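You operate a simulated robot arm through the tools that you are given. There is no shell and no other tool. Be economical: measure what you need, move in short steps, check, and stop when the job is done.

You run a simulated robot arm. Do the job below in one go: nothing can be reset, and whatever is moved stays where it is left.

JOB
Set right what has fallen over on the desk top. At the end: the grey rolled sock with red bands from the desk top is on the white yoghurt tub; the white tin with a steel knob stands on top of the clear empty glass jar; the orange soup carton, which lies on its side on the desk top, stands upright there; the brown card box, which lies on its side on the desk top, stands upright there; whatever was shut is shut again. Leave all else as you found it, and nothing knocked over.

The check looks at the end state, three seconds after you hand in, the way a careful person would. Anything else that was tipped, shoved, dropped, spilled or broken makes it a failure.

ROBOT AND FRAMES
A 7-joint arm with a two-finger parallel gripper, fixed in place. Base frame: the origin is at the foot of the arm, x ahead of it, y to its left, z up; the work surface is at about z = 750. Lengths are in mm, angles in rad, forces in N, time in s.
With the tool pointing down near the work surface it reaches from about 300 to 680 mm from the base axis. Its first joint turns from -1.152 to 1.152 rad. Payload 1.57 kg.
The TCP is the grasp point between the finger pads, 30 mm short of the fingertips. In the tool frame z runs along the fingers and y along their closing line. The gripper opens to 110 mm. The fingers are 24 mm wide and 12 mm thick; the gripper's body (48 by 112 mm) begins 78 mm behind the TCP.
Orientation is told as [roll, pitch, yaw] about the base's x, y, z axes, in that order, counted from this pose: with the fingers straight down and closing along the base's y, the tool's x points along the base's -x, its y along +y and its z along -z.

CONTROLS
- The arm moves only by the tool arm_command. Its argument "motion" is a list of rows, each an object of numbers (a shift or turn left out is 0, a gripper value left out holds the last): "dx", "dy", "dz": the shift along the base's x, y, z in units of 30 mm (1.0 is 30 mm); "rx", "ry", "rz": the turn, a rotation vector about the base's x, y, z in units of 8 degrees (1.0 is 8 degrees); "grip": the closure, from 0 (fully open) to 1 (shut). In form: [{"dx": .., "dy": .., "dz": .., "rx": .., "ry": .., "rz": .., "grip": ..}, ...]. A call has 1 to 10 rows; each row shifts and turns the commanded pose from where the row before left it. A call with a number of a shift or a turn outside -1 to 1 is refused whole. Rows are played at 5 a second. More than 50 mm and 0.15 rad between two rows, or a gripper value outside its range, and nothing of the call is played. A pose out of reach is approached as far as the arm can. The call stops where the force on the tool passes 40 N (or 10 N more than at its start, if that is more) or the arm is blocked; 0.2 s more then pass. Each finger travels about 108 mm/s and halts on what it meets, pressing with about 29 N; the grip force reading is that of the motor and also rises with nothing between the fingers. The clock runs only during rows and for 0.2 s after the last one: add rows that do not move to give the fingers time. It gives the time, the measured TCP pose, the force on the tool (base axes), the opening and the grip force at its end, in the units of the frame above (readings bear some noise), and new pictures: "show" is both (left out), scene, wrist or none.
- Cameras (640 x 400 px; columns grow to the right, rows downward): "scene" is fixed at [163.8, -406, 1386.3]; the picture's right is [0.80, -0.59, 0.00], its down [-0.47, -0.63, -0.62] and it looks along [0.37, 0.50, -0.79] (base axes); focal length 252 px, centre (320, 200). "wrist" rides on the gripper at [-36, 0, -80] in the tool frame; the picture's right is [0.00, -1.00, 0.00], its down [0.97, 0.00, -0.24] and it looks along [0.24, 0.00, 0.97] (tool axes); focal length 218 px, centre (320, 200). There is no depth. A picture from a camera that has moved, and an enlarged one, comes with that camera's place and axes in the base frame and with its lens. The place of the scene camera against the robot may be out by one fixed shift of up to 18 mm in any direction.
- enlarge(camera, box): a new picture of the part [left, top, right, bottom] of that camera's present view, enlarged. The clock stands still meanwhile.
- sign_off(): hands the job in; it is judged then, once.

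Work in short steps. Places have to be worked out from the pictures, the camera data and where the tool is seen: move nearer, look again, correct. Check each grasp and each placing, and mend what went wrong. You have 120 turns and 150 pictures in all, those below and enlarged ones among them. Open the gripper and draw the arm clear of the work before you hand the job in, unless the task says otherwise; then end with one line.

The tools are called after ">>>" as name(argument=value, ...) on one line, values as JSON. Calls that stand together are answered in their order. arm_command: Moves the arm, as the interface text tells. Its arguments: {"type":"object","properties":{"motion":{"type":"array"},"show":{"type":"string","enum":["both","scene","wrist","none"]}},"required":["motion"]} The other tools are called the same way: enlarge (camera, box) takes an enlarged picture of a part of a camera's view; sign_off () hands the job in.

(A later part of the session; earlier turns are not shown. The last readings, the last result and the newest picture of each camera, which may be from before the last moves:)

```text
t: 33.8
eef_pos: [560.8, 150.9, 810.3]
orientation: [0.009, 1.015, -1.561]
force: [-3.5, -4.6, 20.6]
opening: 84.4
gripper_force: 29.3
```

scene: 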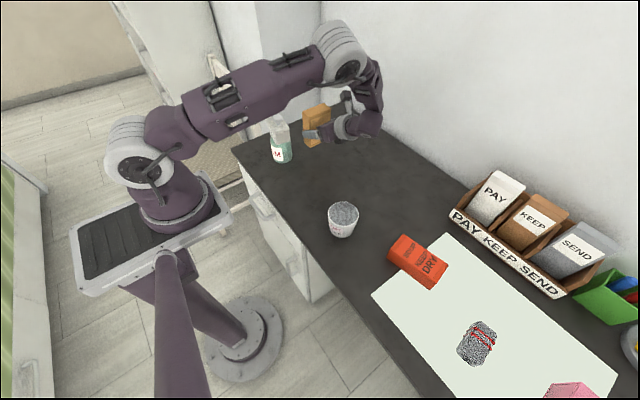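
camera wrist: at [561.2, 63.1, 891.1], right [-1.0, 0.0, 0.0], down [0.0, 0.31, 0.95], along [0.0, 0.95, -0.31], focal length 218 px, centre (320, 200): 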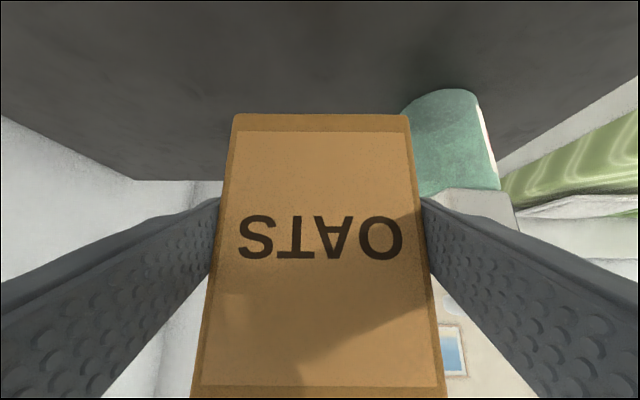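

Touchdown at z≈810. Ease by ~1 mm and open gradually.

>>> arm_command(motion=[{"dz": 0.03}, {"grip": 0.2}, {"grip": 0.1}, {"grip": 0}, {"grip": 0}], show="wrist")

>>> enlarge(camera="scene", box=[260, 70, 380, 190])

```text
t: 35.0
eef_pos: [562.1, 151.1, 809.9]
orientation: [0.007, 1.011, -1.564]
force: [-0.3, 0.6, 0.7]
opening: 110.0
gripper_force: 0.0
camera wrist: at [561.3, 63.1, 822.2], right [-1.0, 0.0, 0.0], down [0.0, 0.31, 0.95], along [0.0, 0.95, -0.31], focal length 218 px, centre (320, 200)
```

wrist: 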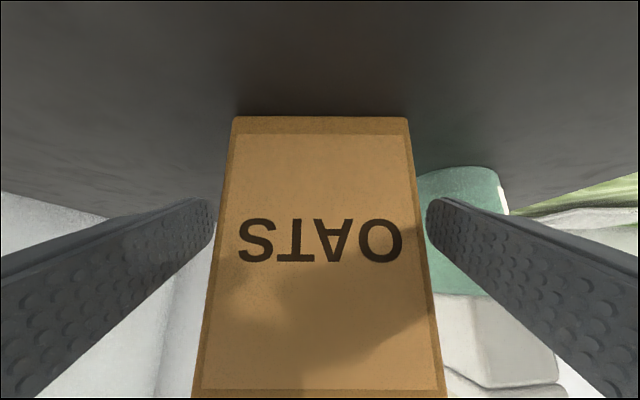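

```text
3.33 times, centred on (320, 130) of scene
camera zoom: at [163.8, -406.0, 1386.3], right [0.8, -0.59, 0.0], down [-0.47, -0.63, -0.62], along [0.37, 0.5, -0.79], focal length 839 px, centre (320, 433)
```

zoom: 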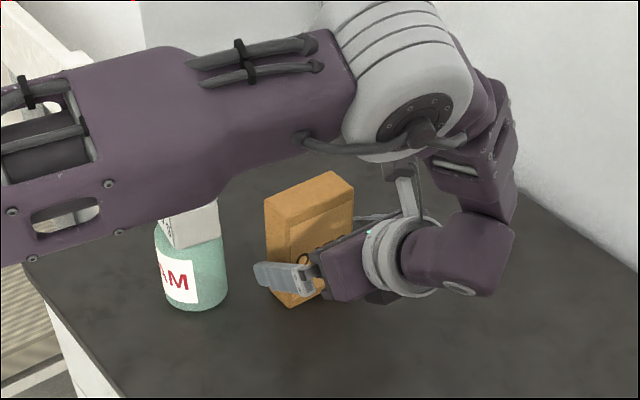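

Box stands free. Withdraw straight back along the tool axis, then raise.

>>> arm_command(motion=[{"dy": -0.85, "dz": 0.53}, {"dy": -0.85, "dz": 0.53}, {"dy": -0.85, "dz": 0.53}, {"dy": -0.85, "dz": 0.53}, {"dz": 1}, {"dz": 1}, {"dz": 1}], show="both")

```text
t: 36.6
eef_pos: [560.5, 48.2, 964.1]
orientation: [0.004, 1.011, -1.564]
force: [0.3, -0.2, 0.5]
opening: 110.3
gripper_force: 0.1
camera wrist: at [560.7, -39.2, 976.4], right [-1.0, 0.0, 0.0], down [0.0, 0.31, 0.95], along [0.0, 0.95, -0.31], focal length 218 px, centre (320, 200)
```

scene: 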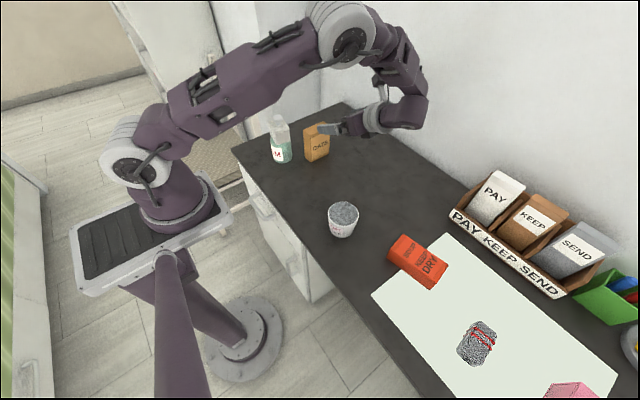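
wrist: 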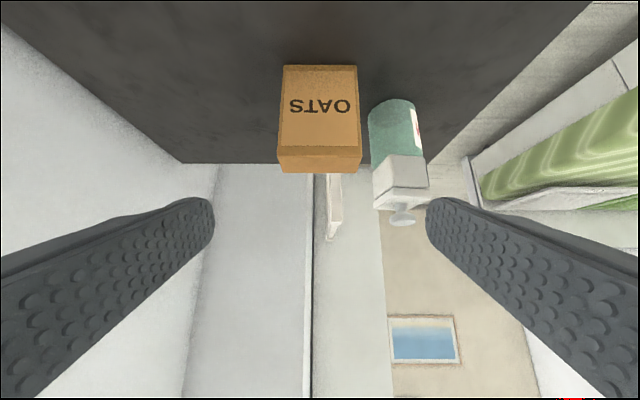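

OATS box stands, jar with tin stands. Now un-tilt and travel toward the soup carton around (516,-324), keeping the -90° yaw.

>>> arm_command(motion=[{"dy": -1, "rx": -0.9, "dx": -0.15}, {"dy": -1, "rx": -0.9, "dx": -0.15}, {"dy": -1, "rx": -0.9, "dx": -0.15}, {"dy": -1, "rx": -0.9, "dx": -0.15}, {"dy": -1, "rx": -0.9, "dx": -0.15}, {"dy": -1, "rx": -0.9, "dx": -0.15}, {"dy": -1, "rx": -0.9, "dx": -0.15}, {"dy": -1, "rx": -0.95, "dx": -0.15}, {"dy": -1, "dx": -0.15}, {"dy": -1, "dx": -0.15}], show="none")

>>> arm_command(motion=[{"dy": -1}, {"dy": -1}, {"dy": -0.6}, {"dz": -0.5}], show="both")

```text
t: 38.8
eef_pos: [516.0, -251.0, 963.5]
orientation: [-0.001, 0.001, -1.569]
force: [0.3, -0.2, -0.4]
opening: 109.9
gripper_force: 0.1
```

```text
t: 39.8
eef_pos: [518.1, -329.7, 947.8]
orientation: [0.001, 0.001, -1.568]
force: [0.4, -0.5, 0.3]
opening: 109.8
gripper_force: 0.0
camera wrist: at [516.4, -365.9, 1029.0], right [-1.0, 0.0, 0.0], down [0.0, 0.97, 0.24], along [0.0, 0.24, -0.97], focal length 218 px, centre (320, 200)
```

scene: 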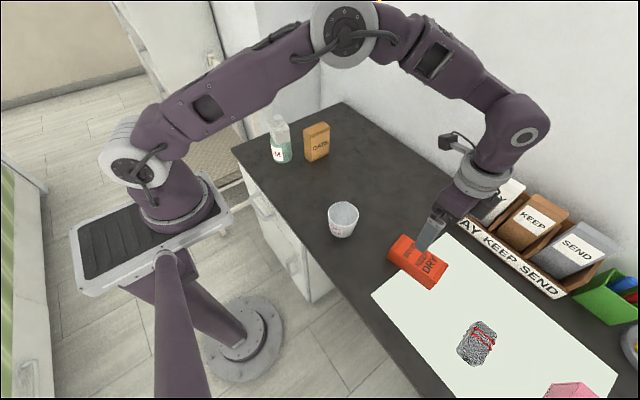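
wrist: 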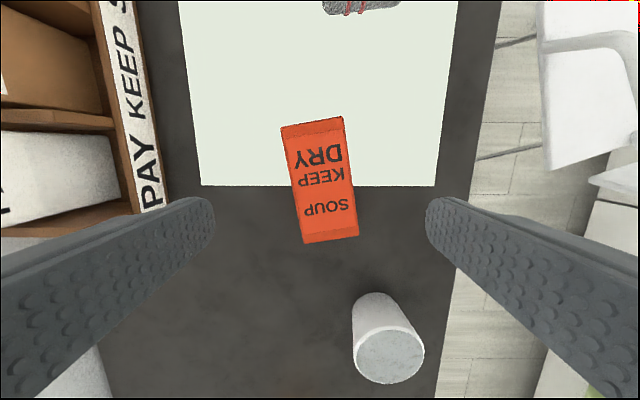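

Soup carton is right under. Zoom to measure it.

>>> enlarge(camera="wrist", box=[220, 90, 440, 260])

```text
2.35 times, centred on (330, 175) of wrist
camera zoom: at [516.4, -365.9, 1029.0], right [-1.0, 0.0, 0.0], down [0.0, 0.97, 0.24], along [0.0, 0.24, -0.97], focal length 514 px, centre (296, 259)
```

zoom: 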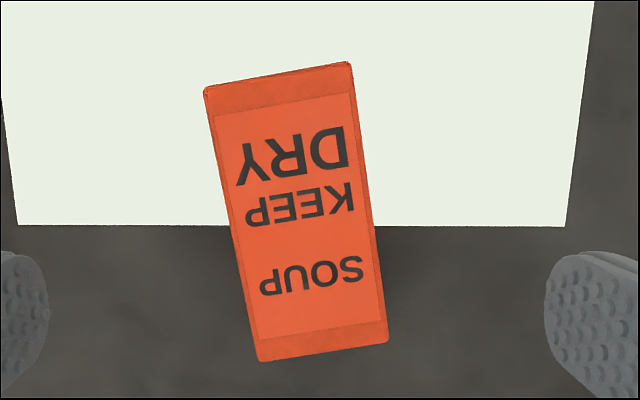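

Carton: centre ≈(514,-327), 61×124, top letters toward T≈(-0.16,0.99). Yaw +9.4°, tilt -32° and go to the pre-grasp pose.

>>> arm_command(motion=[{"rz": 0.6, "dy": 0.3}, {"rz": 0.58, "dy": 0.3}, {"rx": -0.986, "ry": -0.164, "dx": -0.1, "dy": 0.31}, {"rx": -0.986, "ry": -0.164, "dx": -0.1, "dy": 0.31}, {"rx": -0.986, "ry": -0.164, "dx": -0.1, "dy": 0.31}, {"rx": -0.986, "ry": -0.164, "dx": -0.12, "dy": 0.31}, {"dz": -0.85}, {"dz": -0.85}, {"dz": -0.85}], show="wrist")

>>> enlarge(camera="wrist", box=[180, 90, 460, 290])

```text
t: 41.8
eef_pos: [504.2, -273.7, 872.5]
orientation: [-0.002, -0.56, -1.402]
force: [0.3, 0.6, 0.4]
opening: 110.1
gripper_force: 0.0
camera wrist: at [501.8, -263.1, 959.6], right [-0.99, -0.17, 0.0], down [-0.16, 0.94, -0.31], along [0.05, -0.31, -0.95], focal length 218 px, centre (320, 200)
```

wrist: 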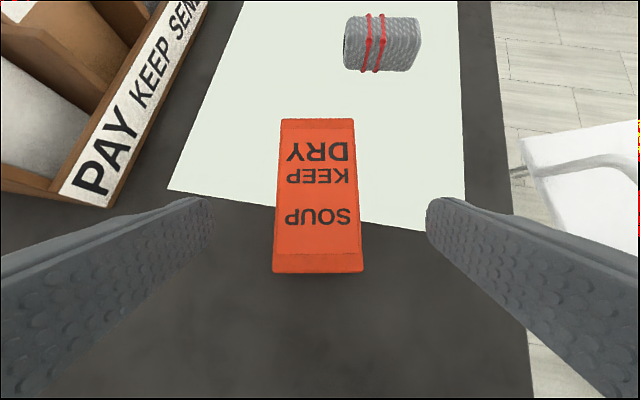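

```text
2.00 times, centred on (320, 190) of wrist
camera zoom: at [501.8, -263.1, 959.6], right [-0.99, -0.17, 0.0], down [-0.16, 0.94, -0.31], along [0.05, -0.31, -0.95], focal length 436 px, centre (320, 220)
```

zoom: 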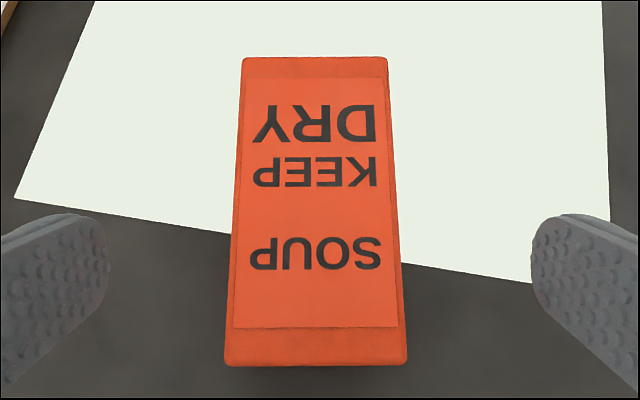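

Centred. Advance along the tool axis to z≈786 and close.

>>> arm_command(motion=[{"dx": 0.094, "dy": -0.553, "dz": -0.955}, {"dx": 0.094, "dy": -0.553, "dz": -0.955}, {"dx": 0.094, "dy": -0.553, "dz": -0.955}, {"dx": 0}], show="wrist")

>>> arm_command(motion=[{"grip": 1}, {"grip": 1}, {"grip": 1}, {"grip": 1}], show="wrist")

```text
t: 42.8
eef_pos: [511.9, -324.2, 786.5]
orientation: [-0.003, -0.558, -1.401]
force: [-0.9, 0.6, -0.9]
opening: 110.2
gripper_force: 0.0
camera wrist: at [509.8, -313.2, 873.5], right [-0.99, -0.17, 0.0], down [-0.16, 0.94, -0.31], along [0.05, -0.31, -0.95], focal length 218 px, centre (320, 200)
```

wrist: 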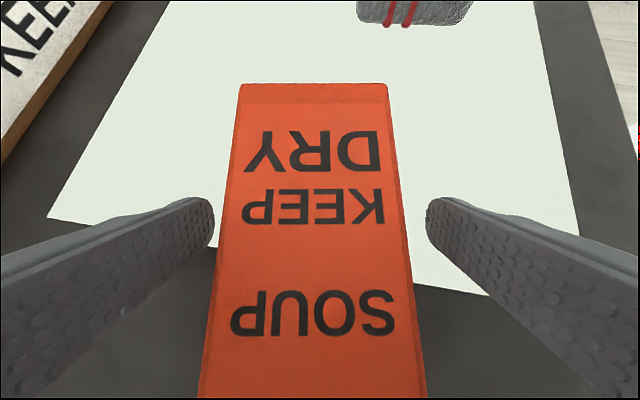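

```text
t: 43.8
eef_pos: [512.5, -323.5, 785.9]
orientation: [-0.003, -0.559, -1.403]
force: [0.7, 0.2, -0.8]
opening: 64.9
gripper_force: 29.5
camera wrist: at [509.9, -313.0, 873.8], right [-0.99, -0.17, 0.0], down [-0.16, 0.94, -0.31], along [0.05, -0.31, -0.95], focal length 218 px, centre (320, 200)
```

wrist: 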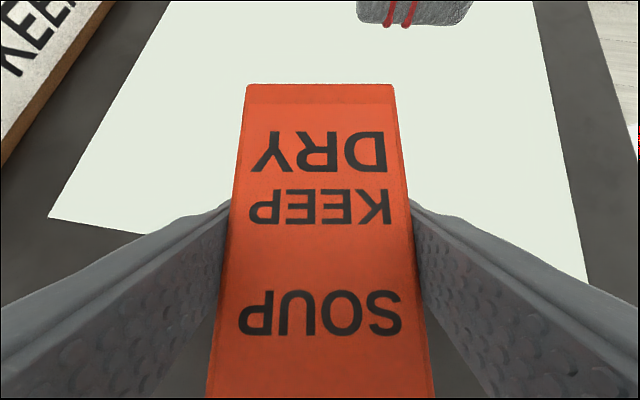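

Held at 65 mm. Lift about 90 mm and un-tilt to vertical, shifting toward (500,-265).

>>> arm_command(motion=[{"dz": 0.8}, {"dz": 0.9}, {"dz": 0.9}, {"rx": 0.986, "ry": 0.164, "dy": 0.45, "dz": 0.2}, {"rx": 0.986, "ry": 0.164, "dy": 0.45, "dz": 0.2}, {"rx": 0.986, "ry": 0.164, "dy": 0.45, "dz": 0.2}, {"rx": 0.986, "ry": 0.164, "dy": 0.45, "dx": -0.3}], show="both")

```text
t: 45.4
eef_pos: [502.9, -268.2, 882.8]
orientation: [0.0, 0.001, -1.403]
force: [0.2, 0.5, -4.2]
opening: 64.9
gripper_force: 28.8
camera wrist: at [509.1, -305.7, 963.1], right [-0.99, -0.17, 0.0], down [-0.16, 0.96, 0.24], along [-0.04, 0.24, -0.97], focal length 218 px, centre (320, 200)
```

scene: 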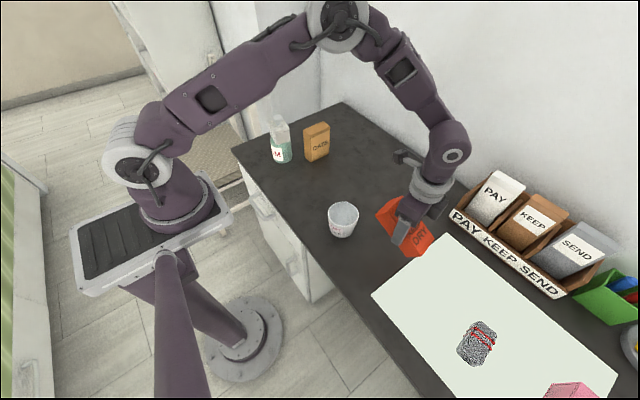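
wrist: 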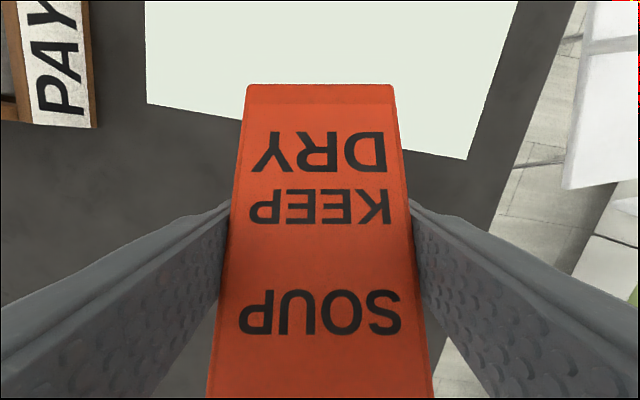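

No slip. Yaw -37° first so the hand will end on the base-friendly side.

>>> arm_command(motion=[{"rz": -1}, {"rz": -1}, {"rz": -1}, {"rz": -1}, {"rz": -0.63}, {"rx": 0.887, "ry": -0.461}, {"rx": 0.887, "ry": -0.461}, {"rx": 0.887, "ry": -0.461}], show="both")

```text
t: 47.2
eef_pos: [503.7, -269.0, 881.3]
orientation: [0.002, 0.421, -2.05]
force: [0.7, -0.6, -3.7]
opening: 64.5
gripper_force: 29.1
camera wrist: at [473.0, -328.5, 941.1], right [-0.89, 0.46, 0.0], down [0.36, 0.7, 0.62], along [0.28, 0.55, -0.79], focal length 218 px, centre (320, 200)
```

scene: 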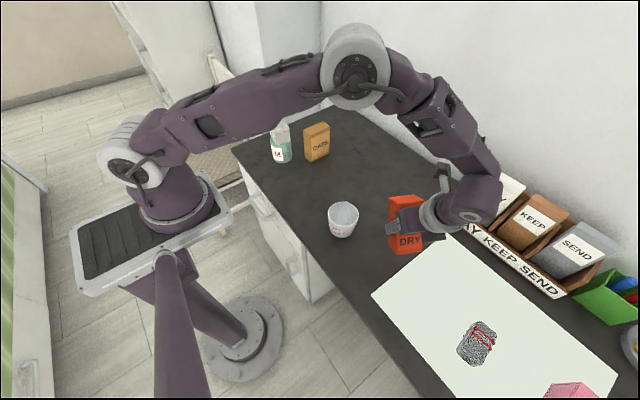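
wrist: 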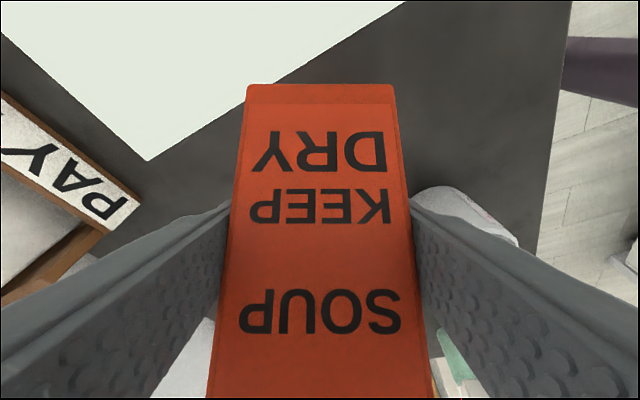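

Continue the remaining 4.23 rows of tilt.

>>> arm_command(motion=[{"rx": 0.887, "ry": -0.461}, {"rx": 0.887, "ry": -0.461}, {"rx": 0.887, "ry": -0.461}, {"rx": 0.887, "ry": -0.461}, {"rx": 0.204, "ry": -0.106}, {"dz": 0}], show="both")

>>> enlarge(camera="scene", box=[320, 150, 480, 290])

```text
t: 48.6
eef_pos: [504.2, -270.1, 882.0]
orientation: [0.002, 1.01, -2.046]
force: [0.6, 0.5, -4.5]
opening: 64.9
gripper_force: 29.0
camera wrist: at [462.8, -347.7, 894.7], right [-0.89, 0.46, 0.0], down [0.14, 0.28, 0.95], along [0.44, 0.84, -0.31], focal length 218 px, centre (320, 200)
```

scene: 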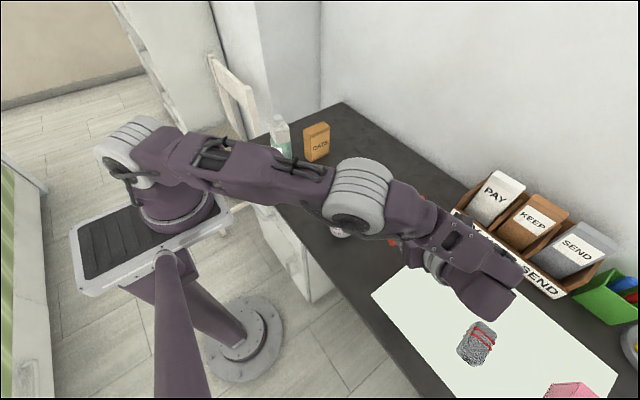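
wrist: 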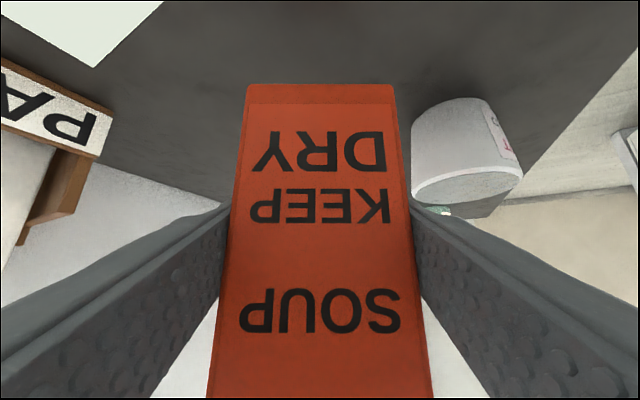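

```text
2.86 times, centred on (400, 220) of scene
camera zoom: at [163.9, -406.0, 1386.3], right [0.8, -0.59, 0.0], down [-0.47, -0.63, -0.62], along [0.37, 0.5, -0.79], focal length 719 px, centre (91, 143)
```

zoom: 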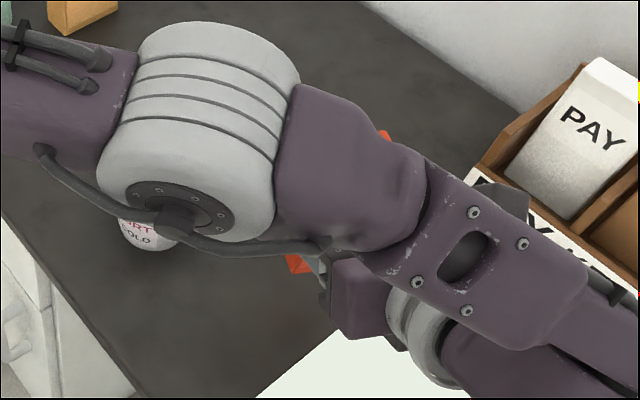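

Carton is upright; lower 45 mm, then check elbow clearance over the tub.

>>> arm_command(motion=[{"dz": -0.75}, {"dz": -0.75}, {"dz": 0}], show="both")

```text
t: 49.4
eef_pos: [502.6, -270.3, 836.7]
orientation: [0.002, 1.01, -2.049]
force: [0.8, 0.3, -4.5]
opening: 64.8
gripper_force: 29.3
camera wrist: at [462.6, -347.9, 849.2], right [-0.89, 0.46, 0.0], down [0.14, 0.28, 0.95], along [0.44, 0.84, -0.31], focal length 218 px, centre (320, 200)
```

scene: 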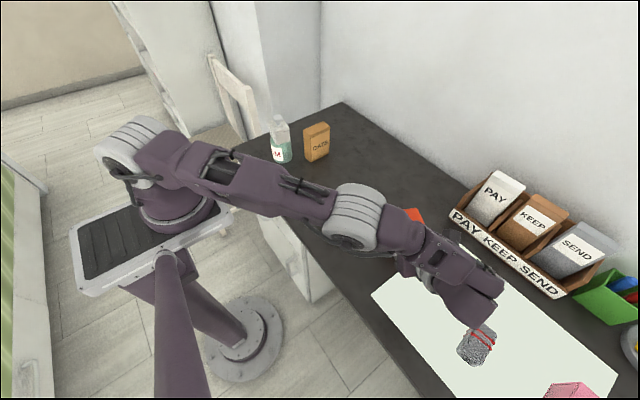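
wrist: 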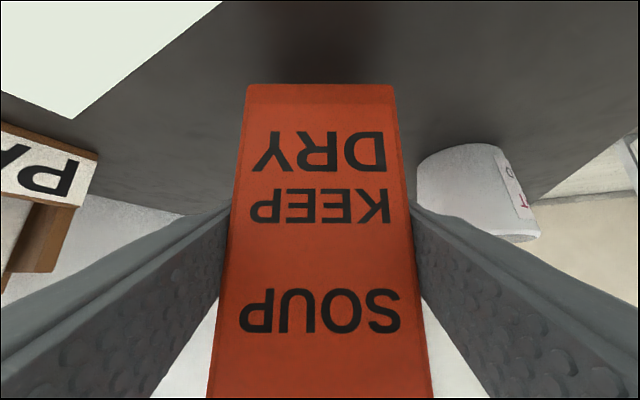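

Elbow is well above and toward the camera from the tub. Continue lowering with fine steps.

>>> arm_command(motion=[{"dz": -0.3}, {"dz": -0.1}, {"dz": -0.1}, {"dz": 0}], show="none")

```text
t: 50.4
eef_pos: [502.3, -268.9, 822.1]
orientation: [0.003, 1.011, -2.047]
force: [0.6, -0.1, -3.6]
opening: 64.8
gripper_force: 28.7
```

>>> arm_command(motion=[{"dz": -0.1}, {"dz": 0}], show="none")

>>> arm_command(motion=[{"dz": -0.08}, {"dz": 0}], show="none")

```text
t: 51.0
eef_pos: [504.1, -269.5, 818.3]
orientation: [0.002, 1.007, -2.048]
force: [-0.1, 0.0, -3.9]
opening: 64.8
gripper_force: 28.9
```

```text
t: 51.6
eef_pos: [503.9, -269.7, 817.5]
orientation: [0.002, 1.01, -2.048]
force: [-1.6, -1.0, 3.8]
opening: 64.8
gripper_force: 29.1
```

Touchdown at z≈817 (weight taken up). Release gradually.

>>> arm_command(motion=[{"grip": 0.38}, {"grip": 0.3}, {"grip": 0.15}, {"grip": 0}, {"grip": 0}, {"grip": 0}], show="wrist")

```text
t: 53.0
eef_pos: [503.9, -269.1, 816.5]
orientation: [0.003, 1.01, -2.047]
force: [0.2, 0.3, -0.8]
opening: 109.9
gripper_force: 0.1
camera wrist: at [462.7, -347.3, 829.1], right [-0.89, 0.46, 0.0], down [0.14, 0.28, 0.95], along [0.44, 0.84, -0.31], focal length 218 px, centre (320, 200)
```

wrist: 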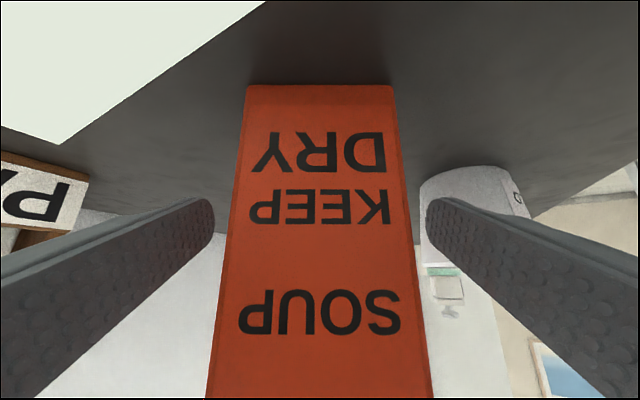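

Carton stands free. Withdraw along the tool axis, then up.

>>> arm_command(motion=[{"dx": -0.391, "dy": -0.752, "dz": 0.53}, {"dx": -0.391, "dy": -0.752, "dz": 0.53}, {"dx": -0.391, "dy": -0.752, "dz": 0.53}, {"dx": -0.391, "dy": -0.752, "dz": 0.53}, {"dz": 1}, {"dz": 1}, {"dz": 1}], show="both")

```text
t: 54.6
eef_pos: [479.3, -315.3, 938.3]
orientation: [0.005, 1.01, -2.048]
force: [-0.2, -0.4, 0.2]
opening: 109.9
gripper_force: 0.1
out of reach, approached as far as the arm can: row 3, 4
camera wrist: at [438.8, -392.6, 951.3], right [-0.89, 0.46, 0.0], down [0.14, 0.28, 0.95], along [0.44, 0.84, -0.31], focal length 218 px, centre (320, 200)
```

scene: 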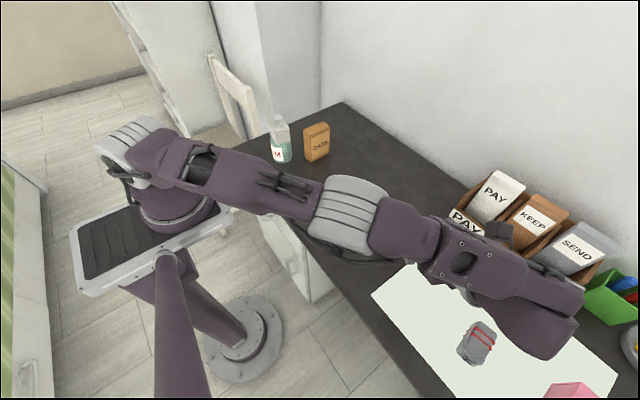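
wrist: 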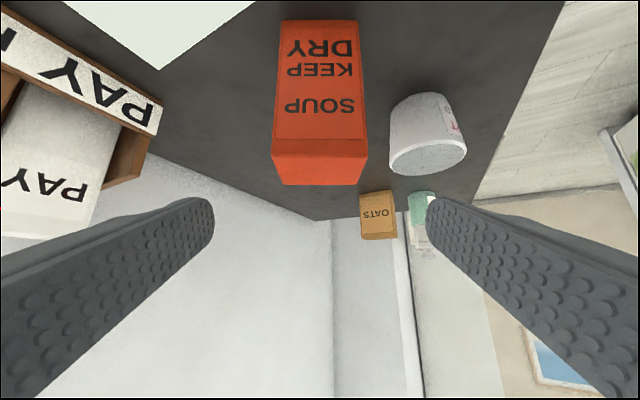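

All standing. Un-tilt the tool while rising, then yaw back toward the natural radial pose for the sock.

>>> arm_command(motion=[{"rx": -0.887, "ry": 0.461, "dz": 0.5}, {"rx": -0.887, "ry": 0.461, "dz": 0.5}, {"rx": -0.887, "ry": 0.461, "dz": 0.5}, {"rx": -0.887, "ry": 0.461, "dz": 0.5}, {"rx": -0.887, "ry": 0.461}, {"rx": -0.887, "ry": 0.461}, {"rx": -0.887, "ry": 0.461}, {"rx": -0.205, "ry": 0.106}], show="none")

>>> arm_command(motion=[{"rz": 1, "dy": -0.5}, {"rz": 1, "dy": -0.5}, {"rz": 1, "dy": -0.5}, {"rz": 1, "dy": -0.5}, {"rz": 1, "dy": -0.5}, {"rz": 1, "dy": -0.5}, {"rz": 1}, {"rz": 1}, {"rz": 0.8}], show="both")

```text
t: 56.4
eef_pos: [479.3, -314.8, 998.6]
orientation: [0.002, -0.001, -2.049]
force: [-1.0, 0.4, 0.0]
opening: 110.1
gripper_force: 0.0
```

```text
t: 58.4
eef_pos: [480.2, -405.3, 999.4]
orientation: [-0.001, 0.001, -0.819]
force: [0.3, 0.6, -0.3]
opening: 110.0
gripper_force: 0.0
camera wrist: at [504.0, -431.9, 1079.0], right [-0.73, -0.68, 0.0], down [-0.66, 0.71, 0.24], along [-0.16, 0.17, -0.97], focal length 218 px, centre (320, 200)
```

scene: 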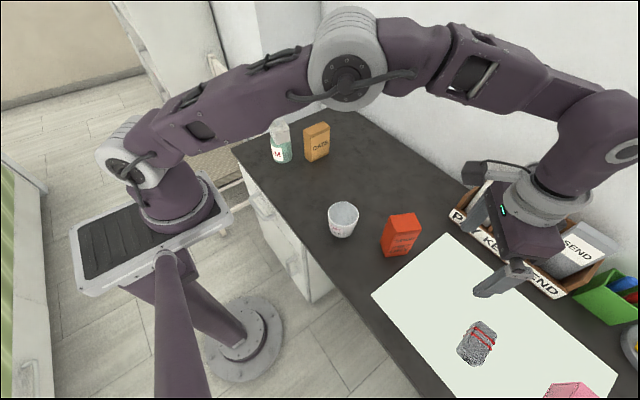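
wrist: 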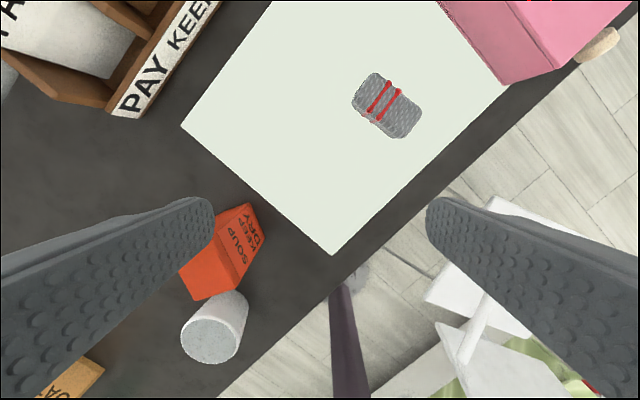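

>>> enlarge(camera="wrist", box=[310, 50, 470, 150])

```text
4.00 times, centred on (390, 100) of wrist
camera zoom: at [504.0, -431.9, 1079.0], right [-0.73, -0.68, 0.0], down [-0.66, 0.71, 0.24], along [-0.16, 0.17, -0.97], focal length 873 px, centre (40, 600)
```

zoom: 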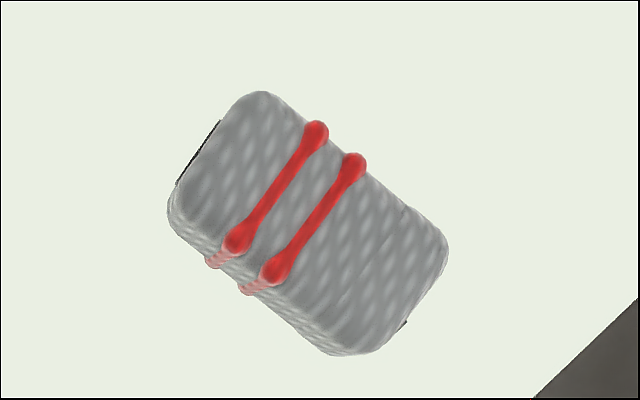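

Sock ≈(476,-524), long axis nearly along x, ~50 mm wide along y. Yaw to ~+6° and tilt the tool outward by 32° for reach, moving to a pre-grasp position.

>>> arm_command(motion=[{"rz": 0.947, "dx": -0.27, "dy": -0.595}, {"rz": 0.947, "dx": -0.27, "dy": -0.595}, {"rz": 0.947, "dx": -0.27, "dy": -0.595}, {"rz": 0.947, "dx": -0.27, "dy": -0.595}, {"rz": 0.947, "dx": -0.27, "dy": -0.595}, {"rz": 0.947, "dx": -0.27, "dy": -0.595}, {"rz": 0.947, "dx": -0.27, "dy": -0.595}, {"rx": 0.106, "ry": -0.994, "dz": -0.4}, {"rx": 0.106, "ry": -0.994, "dz": -0.4}], show="none")

>>> arm_command(motion=[{"rx": 0.106, "ry": -0.994, "dz": -0.4}, {"rx": 0.106, "ry": -0.994, "dz": -0.4}, {"dz": -0.6}, {"dz": -0.6}], show="both")

```text
t: 60.4
eef_pos: [390.6, -521.5, 980.6]
orientation: [0.034, -0.245, 0.042]
force: [-0.1, -0.2, 0.2]
opening: 110.1
gripper_force: 0.0
out of reach, approached as far as the arm can: row 4, 5, 6, 7, 8, 9
```

```text
t: 61.4
eef_pos: [417.5, -498.9, 929.8]
orientation: [0.066, -0.321, 0.189]
force: [0.6, -0.1, 0.0]
opening: 110.1
gripper_force: 0.0
out of reach, approached as far as the arm can: row 1, 2
camera wrist: at [426.8, -503.3, 1017.5], right [0.21, -0.98, -0.06], down [-0.98, -0.2, -0.08], along [0.06, 0.08, -0.99], focal length 218 px, centre (320, 200)
```

scene: 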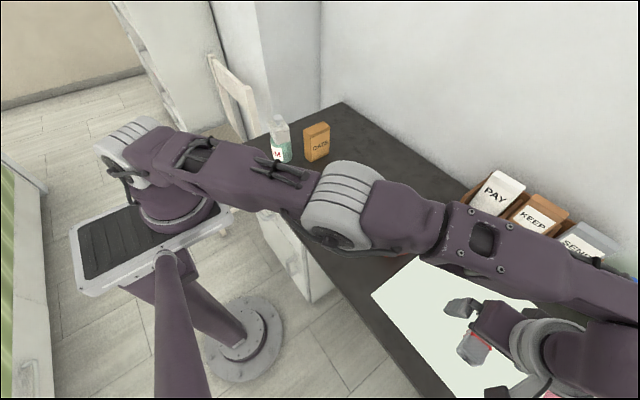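
wrist: 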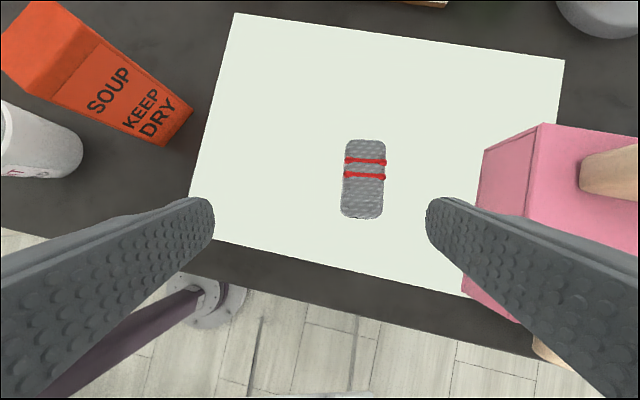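

The present orientation happens to line up with the sock's long axis. I keep it and move toward a pre-grasp point ≈(444,-540,877).

>>> arm_command(motion=[{"dx": 0.29, "dy": -0.45, "dz": -0.59}, {"dx": 0.29, "dy": -0.45, "dz": -0.59}, {"dx": 0.29, "dy": -0.45, "dz": -0.59}], show="both")

```text
t: 62.2
eef_pos: [417.4, -498.5, 931.4]
orientation: [0.066, -0.322, 0.188]
force: [-0.3, -0.4, -0.5]
opening: 110.1
gripper_force: 0.1
out of reach, approached as far as the arm can: row 1, 2, 3
camera wrist: at [426.9, -503.3, 1017.7], right [0.21, -0.98, -0.06], down [-0.98, -0.2, -0.08], along [0.06, 0.08, -0.99], focal length 218 px, centre (320, 200)
```

scene: 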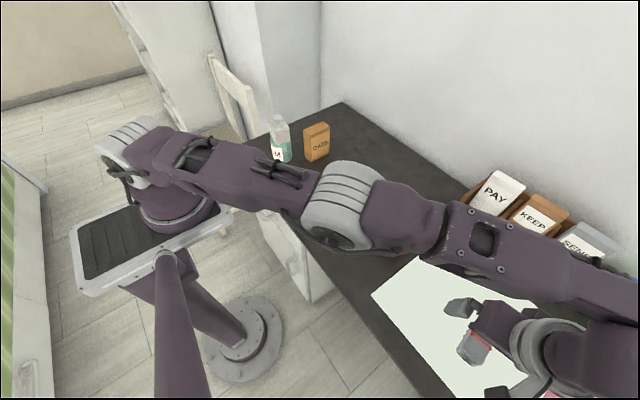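
wrist: 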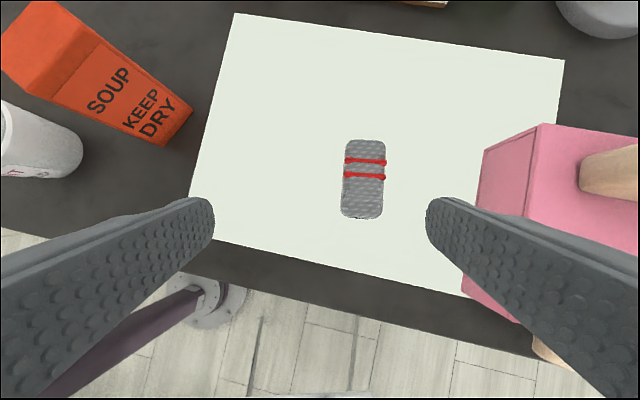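

The arm is stuck against a limit in that posture. Better: use the posture that worked for the carton (closing along the sock's long axis, 80 mm < 110, hand leaning to +y). Retreat first and return to vertical, then yaw back.

>>> arm_command(motion=[{"dx": 0.5, "dy": 0.8, "dz": 0.6, "rx": -0.307, "ry": 0.717}, {"dx": 0.5, "dy": 0.8, "dz": 0.6, "rx": -0.307, "ry": 0.717}, {"dx": 0.5, "dy": 0.8, "dz": 0.6, "rx": -0.307, "ry": 0.717}, {"dx": 0.5, "dy": 0.8, "dz": 0.5}, {"rz": -1}, {"rz": -1}, {"rz": -1}, {"rz": -1}], show="scene")

```text
t: 64.0
eef_pos: [477.0, -403.3, 998.8]
orientation: [-0.001, -0.003, -0.359]
force: [-0.1, 1.1, -0.6]
opening: 109.6
gripper_force: 0.1
```

scene: 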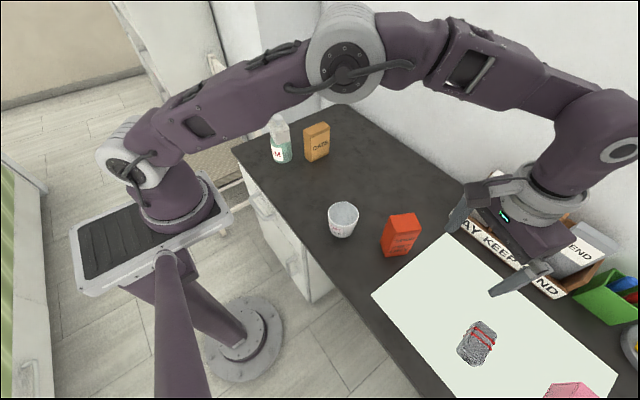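

Back to the good posture. Yaw to -1.405 while shifting.

>>> arm_command(motion=[{"rz": -0.936, "dy": -0.28}, {"rz": -0.936, "dy": -0.28}, {"rz": -0.936, "dy": -0.28}, {"rz": -0.936, "dy": -0.28}, {"rz": -0.936, "dy": -0.28}, {"rz": -0.936, "dy": -0.28}, {"rz": -0.936, "dy": -0.28}, {"rz": -0.936, "dy": -0.28}], show="none")

>>> arm_command(motion=[{"rx": -0.986, "ry": -0.165, "dx": -0.12, "dz": -0.7}, {"rx": -0.986, "ry": -0.165, "dx": -0.12, "dz": -0.7}, {"rx": -0.986, "ry": -0.165, "dx": -0.12, "dz": -0.7}, {"rx": -0.986, "ry": -0.165, "dx": -0.12, "dz": -0.7}, {"dz": -0.7}, {"dz": -0.7}], show="both")

```text
t: 65.8
eef_pos: [468.1, -457.1, 992.9]
orientation: [-0.002, 0.0, -1.407]
force: [1.1, -0.1, -0.1]
opening: 109.9
gripper_force: 0.0
out of reach, approached as far as the arm can: row 5, 6, 7, 8
```

```text
t: 67.2
eef_pos: [454.2, -457.3, 867.7]
orientation: [-0.002, -0.559, -1.404]
force: [0.2, -0.3, 0.6]
opening: 110.1
gripper_force: 0.1
out of reach, approached as far as the arm can: row 1
camera wrist: at [452.5, -446.6, 955.0], right [-0.99, -0.16, 0.0], down [-0.16, 0.94, -0.31], along [0.05, -0.31, -0.95], focal length 218 px, centre (320, 200)
```

scene: 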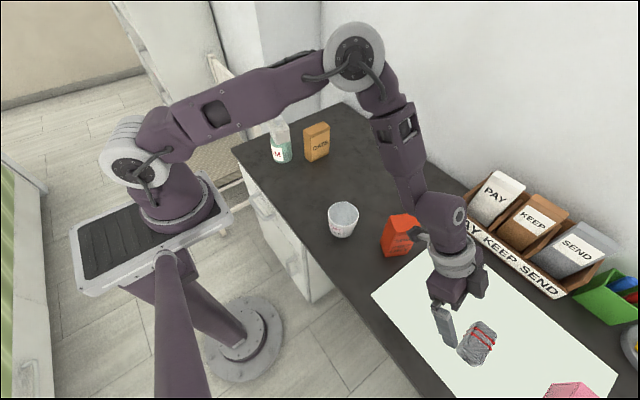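
wrist: 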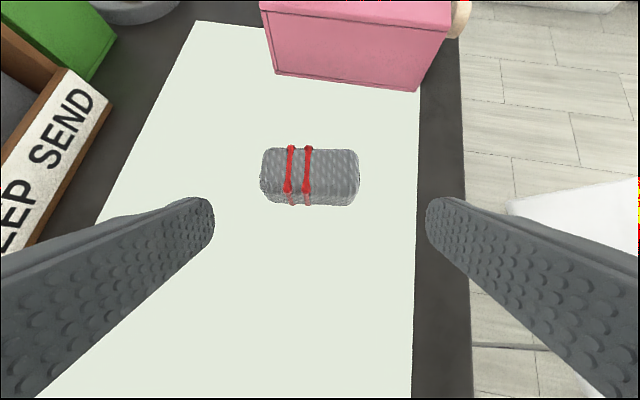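

Sock centre ≈(473,-526), ~84×38×38. Correct laterally by (10,-17) then advance along the tool to z≈784.

>>> arm_command(motion=[{"dx": 0.34, "dy": -0.57}, {"dx": 0.096, "dy": -0.573, "dz": -0.93}, {"dx": 0.096, "dy": -0.573, "dz": -0.93}, {"dx": 0}], show="wrist")

```text
t: 68.2
eef_pos: [471.1, -508.9, 811.4]
orientation: [-0.001, -0.559, -1.404]
force: [0.6, -0.3, 0.4]
opening: 110.0
gripper_force: 0.1
camera wrist: at [468.5, -498.3, 898.8], right [-0.99, -0.16, 0.0], down [-0.16, 0.94, -0.31], along [0.05, -0.31, -0.95], focal length 218 px, centre (320, 200)
```

wrist: 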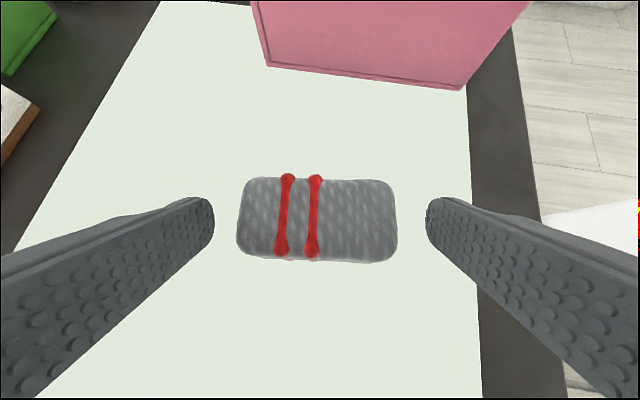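

Centred. Final advance and close.

>>> arm_command(motion=[{"dx": 0.06, "dy": -0.56, "dz": -0.91}, {"dx": 0}, {"grip": 1}, {"grip": 1}, {"grip": 1}, {"grip": 1}], show="wrist")

```text
t: 69.6
eef_pos: [473.9, -526.2, 784.6]
orientation: [-0.006, -0.558, -1.404]
force: [-0.5, 0.6, 0.1]
opening: 85.4
gripper_force: 29.3
camera wrist: at [470.8, -515.1, 871.4], right [-0.99, -0.16, 0.0], down [-0.16, 0.94, -0.31], along [0.05, -0.31, -0.95], focal length 218 px, centre (320, 200)
```

wrist: 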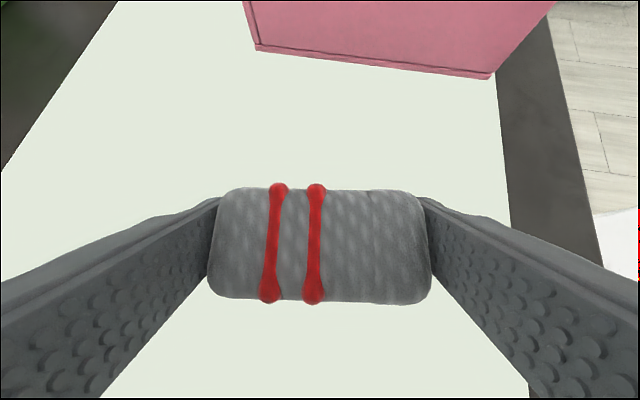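

Sock is held. Lift with a gentle +y drift.

>>> arm_command(motion=[{"dz": 0.8}, {"dz": 0.9}, {"dz": 1, "dy": 0.7}, {"dz": 1, "dy": 0.8}, {"dz": 1, "dy": 0.9}, {"dz": 1, "dy": 0.9}, {"dz": 0.6, "dx": -0.5}], show="both")

```text
t: 71.2
eef_pos: [458.3, -424.9, 974.2]
orientation: [-0.003, -0.559, -1.404]
force: [0.2, -0.2, -1.6]
opening: 84.5
gripper_force: 29.4
camera wrist: at [455.2, -414.6, 1061.7], right [-0.99, -0.17, 0.0], down [-0.16, 0.94, -0.31], along [0.05, -0.31, -0.95], focal length 218 px, centre (320, 200)
```

scene: 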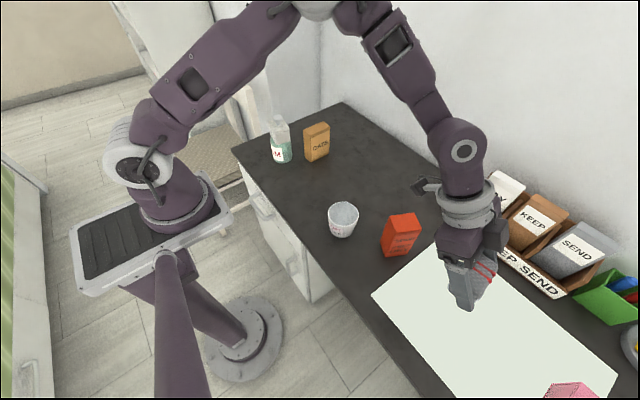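
wrist: 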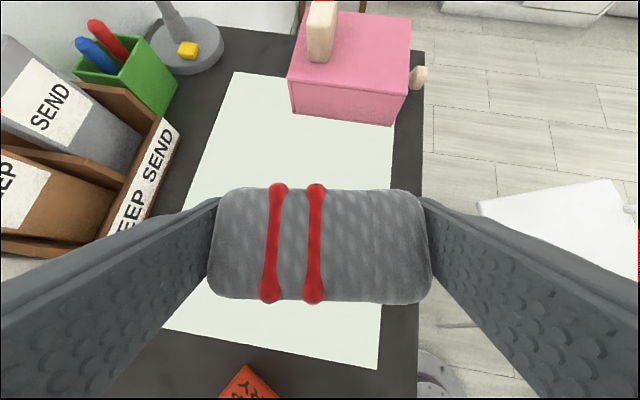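

Travel over at z≈974, past the tub to y≈-20, so I can see the tub ahead of the sock in the wrist camera.

>>> arm_command(motion=[{"dy": 1, "dx": -0.07}, {"dy": 1, "dx": -0.07}, {"dy": 1, "dx": -0.07}, {"dy": 1, "dx": -0.07}, {"dy": 1, "dx": -0.07}, {"dy": 1, "dx": -0.07}, {"dy": 1, "dx": -0.07}, {"dy": 1, "dx": -0.07}, {"dy": 1, "dx": -0.07}, {"dy": 1, "dx": -0.07}], show="none")

>>> arm_command(motion=[{"dy": 1}, {"dy": 1}, {"dy": 1}, {"dy": 0.5}], show="both")

```text
t: 73.4
eef_pos: [435.8, -125.8, 973.8]
orientation: [0.0, -0.56, -1.405]
force: [-0.5, 0.1, -0.5]
opening: 84.0
gripper_force: 29.2
```

```text
t: 74.4
eef_pos: [437.5, -21.8, 974.7]
orientation: [-0.005, -0.56, -1.405]
force: [-0.1, -0.5, -0.5]
opening: 84.3
gripper_force: 28.2
camera wrist: at [434.6, -9.9, 1061.2], right [-0.99, -0.16, 0.0], down [-0.16, 0.94, -0.31], along [0.05, -0.31, -0.95], focal length 218 px, centre (320, 200)
```

scene: 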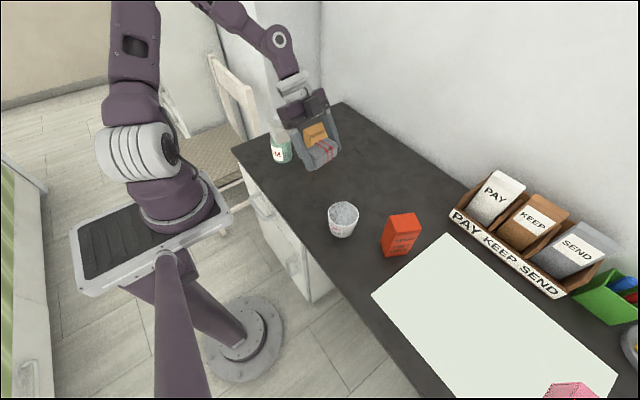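
wrist: 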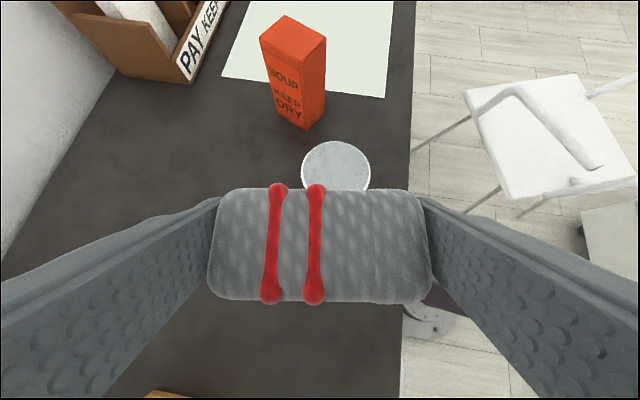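

Tub is partly visible. Zoom in on it from both cameras to find its centre and whether the top is closed.

>>> enlarge(camera="wrist", box=[270, 120, 400, 200])

>>> enlarge(camera="scene", box=[310, 190, 374, 250])

```text
4.92 times, centred on (335, 160) of wrist
camera zoom: at [434.6, -9.9, 1061.2], right [-0.99, -0.16, 0.0], down [-0.16, 0.94, -0.31], along [0.05, -0.31, -0.95], focal length 1074 px, centre (246, 397)
```

zoom: 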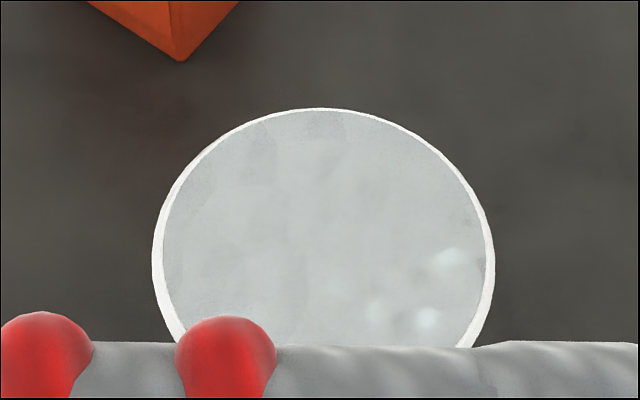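

```text
6.67 times, centred on (342, 220) of scene
camera zoom: at [163.8, -406.0, 1386.3], right [0.8, -0.59, 0.0], down [-0.47, -0.63, -0.62], along [0.37, 0.5, -0.79], focal length 1678 px, centre (173, 67)
```

zoom: 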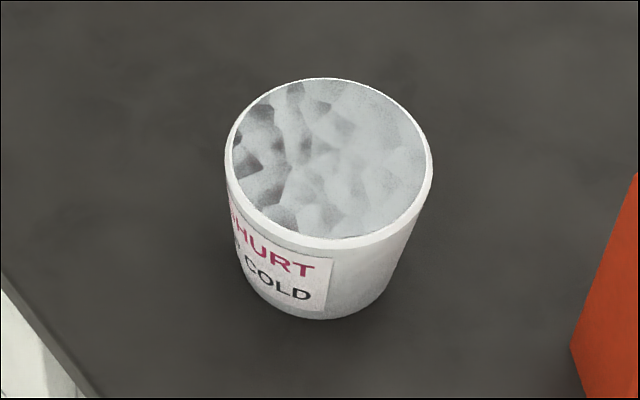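

The tub has a flat foil lid; centre ≈(435,-124), top ≈826. Move over it and come down to z≈880.

>>> arm_command(motion=[{"dy": -0.9}, {"dy": -0.9}, {"dy": -0.9}, {"dy": -0.71, "dx": -0.08}, {"dz": -0.9}, {"dz": -0.9}, {"dz": -0.8}, {"dz": -0.4}, {"dz": 0}], show="both")

>>> enlarge(camera="scene", box=[290, 130, 440, 260])

```text
t: 76.4
eef_pos: [435.2, -125.1, 883.5]
orientation: [-0.004, -0.56, -1.402]
force: [0.2, 0.1, -1.2]
opening: 84.2
gripper_force: 28.8
camera wrist: at [431.7, -113.0, 970.7], right [-0.99, -0.16, 0.0], down [-0.16, 0.94, -0.31], along [0.05, -0.31, -0.95], focal length 218 px, centre (320, 200)
```

scene: 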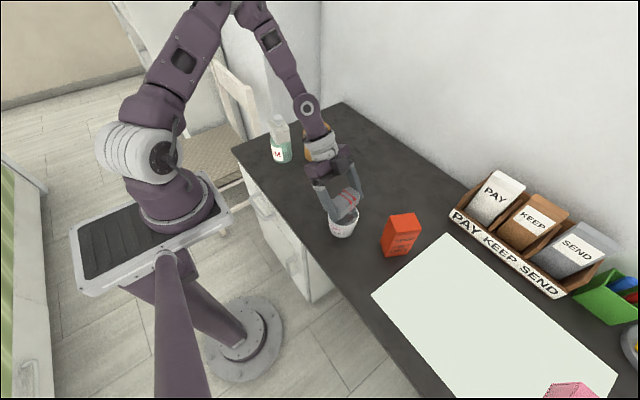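
wrist: 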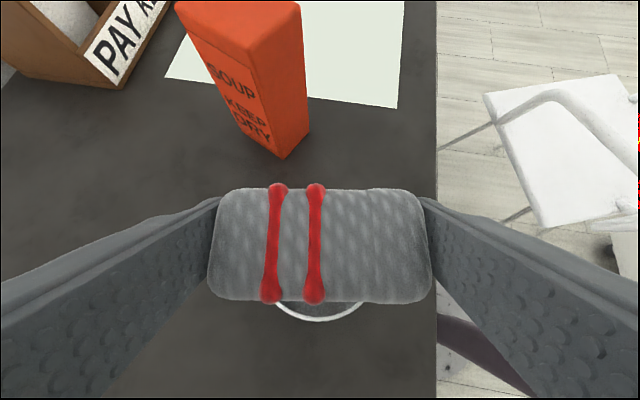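

```text
3.08 times, centred on (365, 195) of scene
camera zoom: at [163.8, -406.0, 1386.3], right [0.8, -0.59, 0.0], down [-0.47, -0.63, -0.62], along [0.37, 0.5, -0.79], focal length 774 px, centre (182, 215)
```

zoom: 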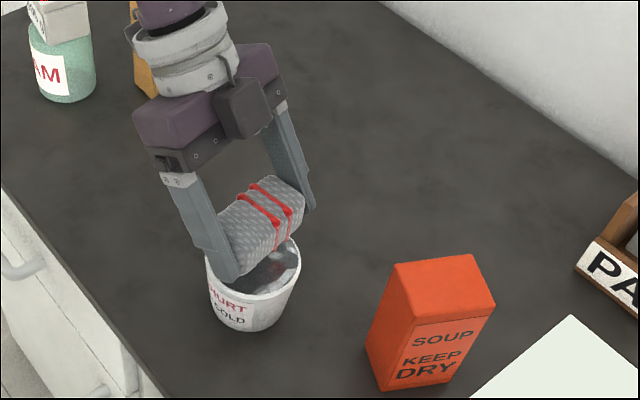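

Tub is centred under the sock. Lower gently to contact.

>>> arm_command(motion=[{"dz": -0.3}, {"dz": -0.2}, {"dz": -0.1}, {"dz": 0}], show="none")

>>> arm_command(motion=[{"dz": -0.1}, {"dz": 0}], show="none")

```text
t: 77.4
eef_pos: [434.7, -123.9, 865.7]
orientation: [-0.002, -0.558, -1.402]
force: [0.7, 0.0, -0.3]
opening: 84.1
gripper_force: 29.0
```

```text
t: 78.0
eef_pos: [434.6, -124.4, 863.7]
orientation: [-0.003, -0.559, -1.403]
force: [-0.2, -0.8, 0.3]
opening: 84.0
gripper_force: 29.3
```

>>> arm_command(motion=[{"dz": -0.08}, {"dz": 0}], show="none")

```text
t: 78.6
eef_pos: [433.9, -123.5, 861.3]
orientation: [-0.003, -0.56, -1.402]
force: [0.8, -0.5, -0.3]
opening: 84.3
gripper_force: 28.8
```

>>> arm_command(motion=[{"dz": -0.07}, {"dz": 0}], show="none")

>>> enlarge(camera="scene", box=[310, 170, 374, 250])

```text
t: 79.2
eef_pos: [433.9, -123.3, 858.5]
orientation: [-0.002, -0.561, -1.405]
force: [-2.3, 2.6, 14.5]
opening: 84.7
gripper_force: 29.4
```

```text
5.00 times, centred on (342, 210) of scene
camera zoom: at [163.6, -405.9, 1386.3], right [0.8, -0.59, 0.0], down [-0.47, -0.63, -0.62], along [0.37, 0.5, -0.79], focal length 1259 px, centre (210, 150)
```

zoom: 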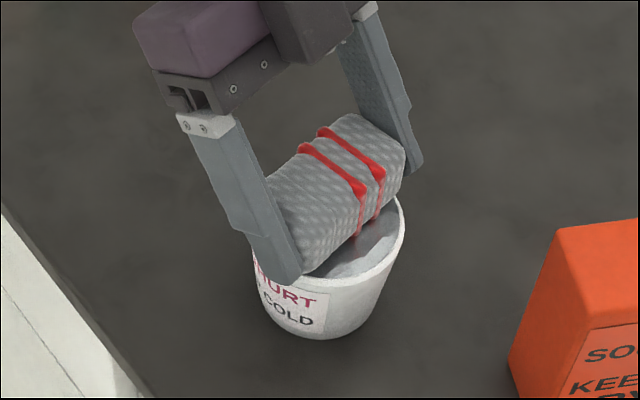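

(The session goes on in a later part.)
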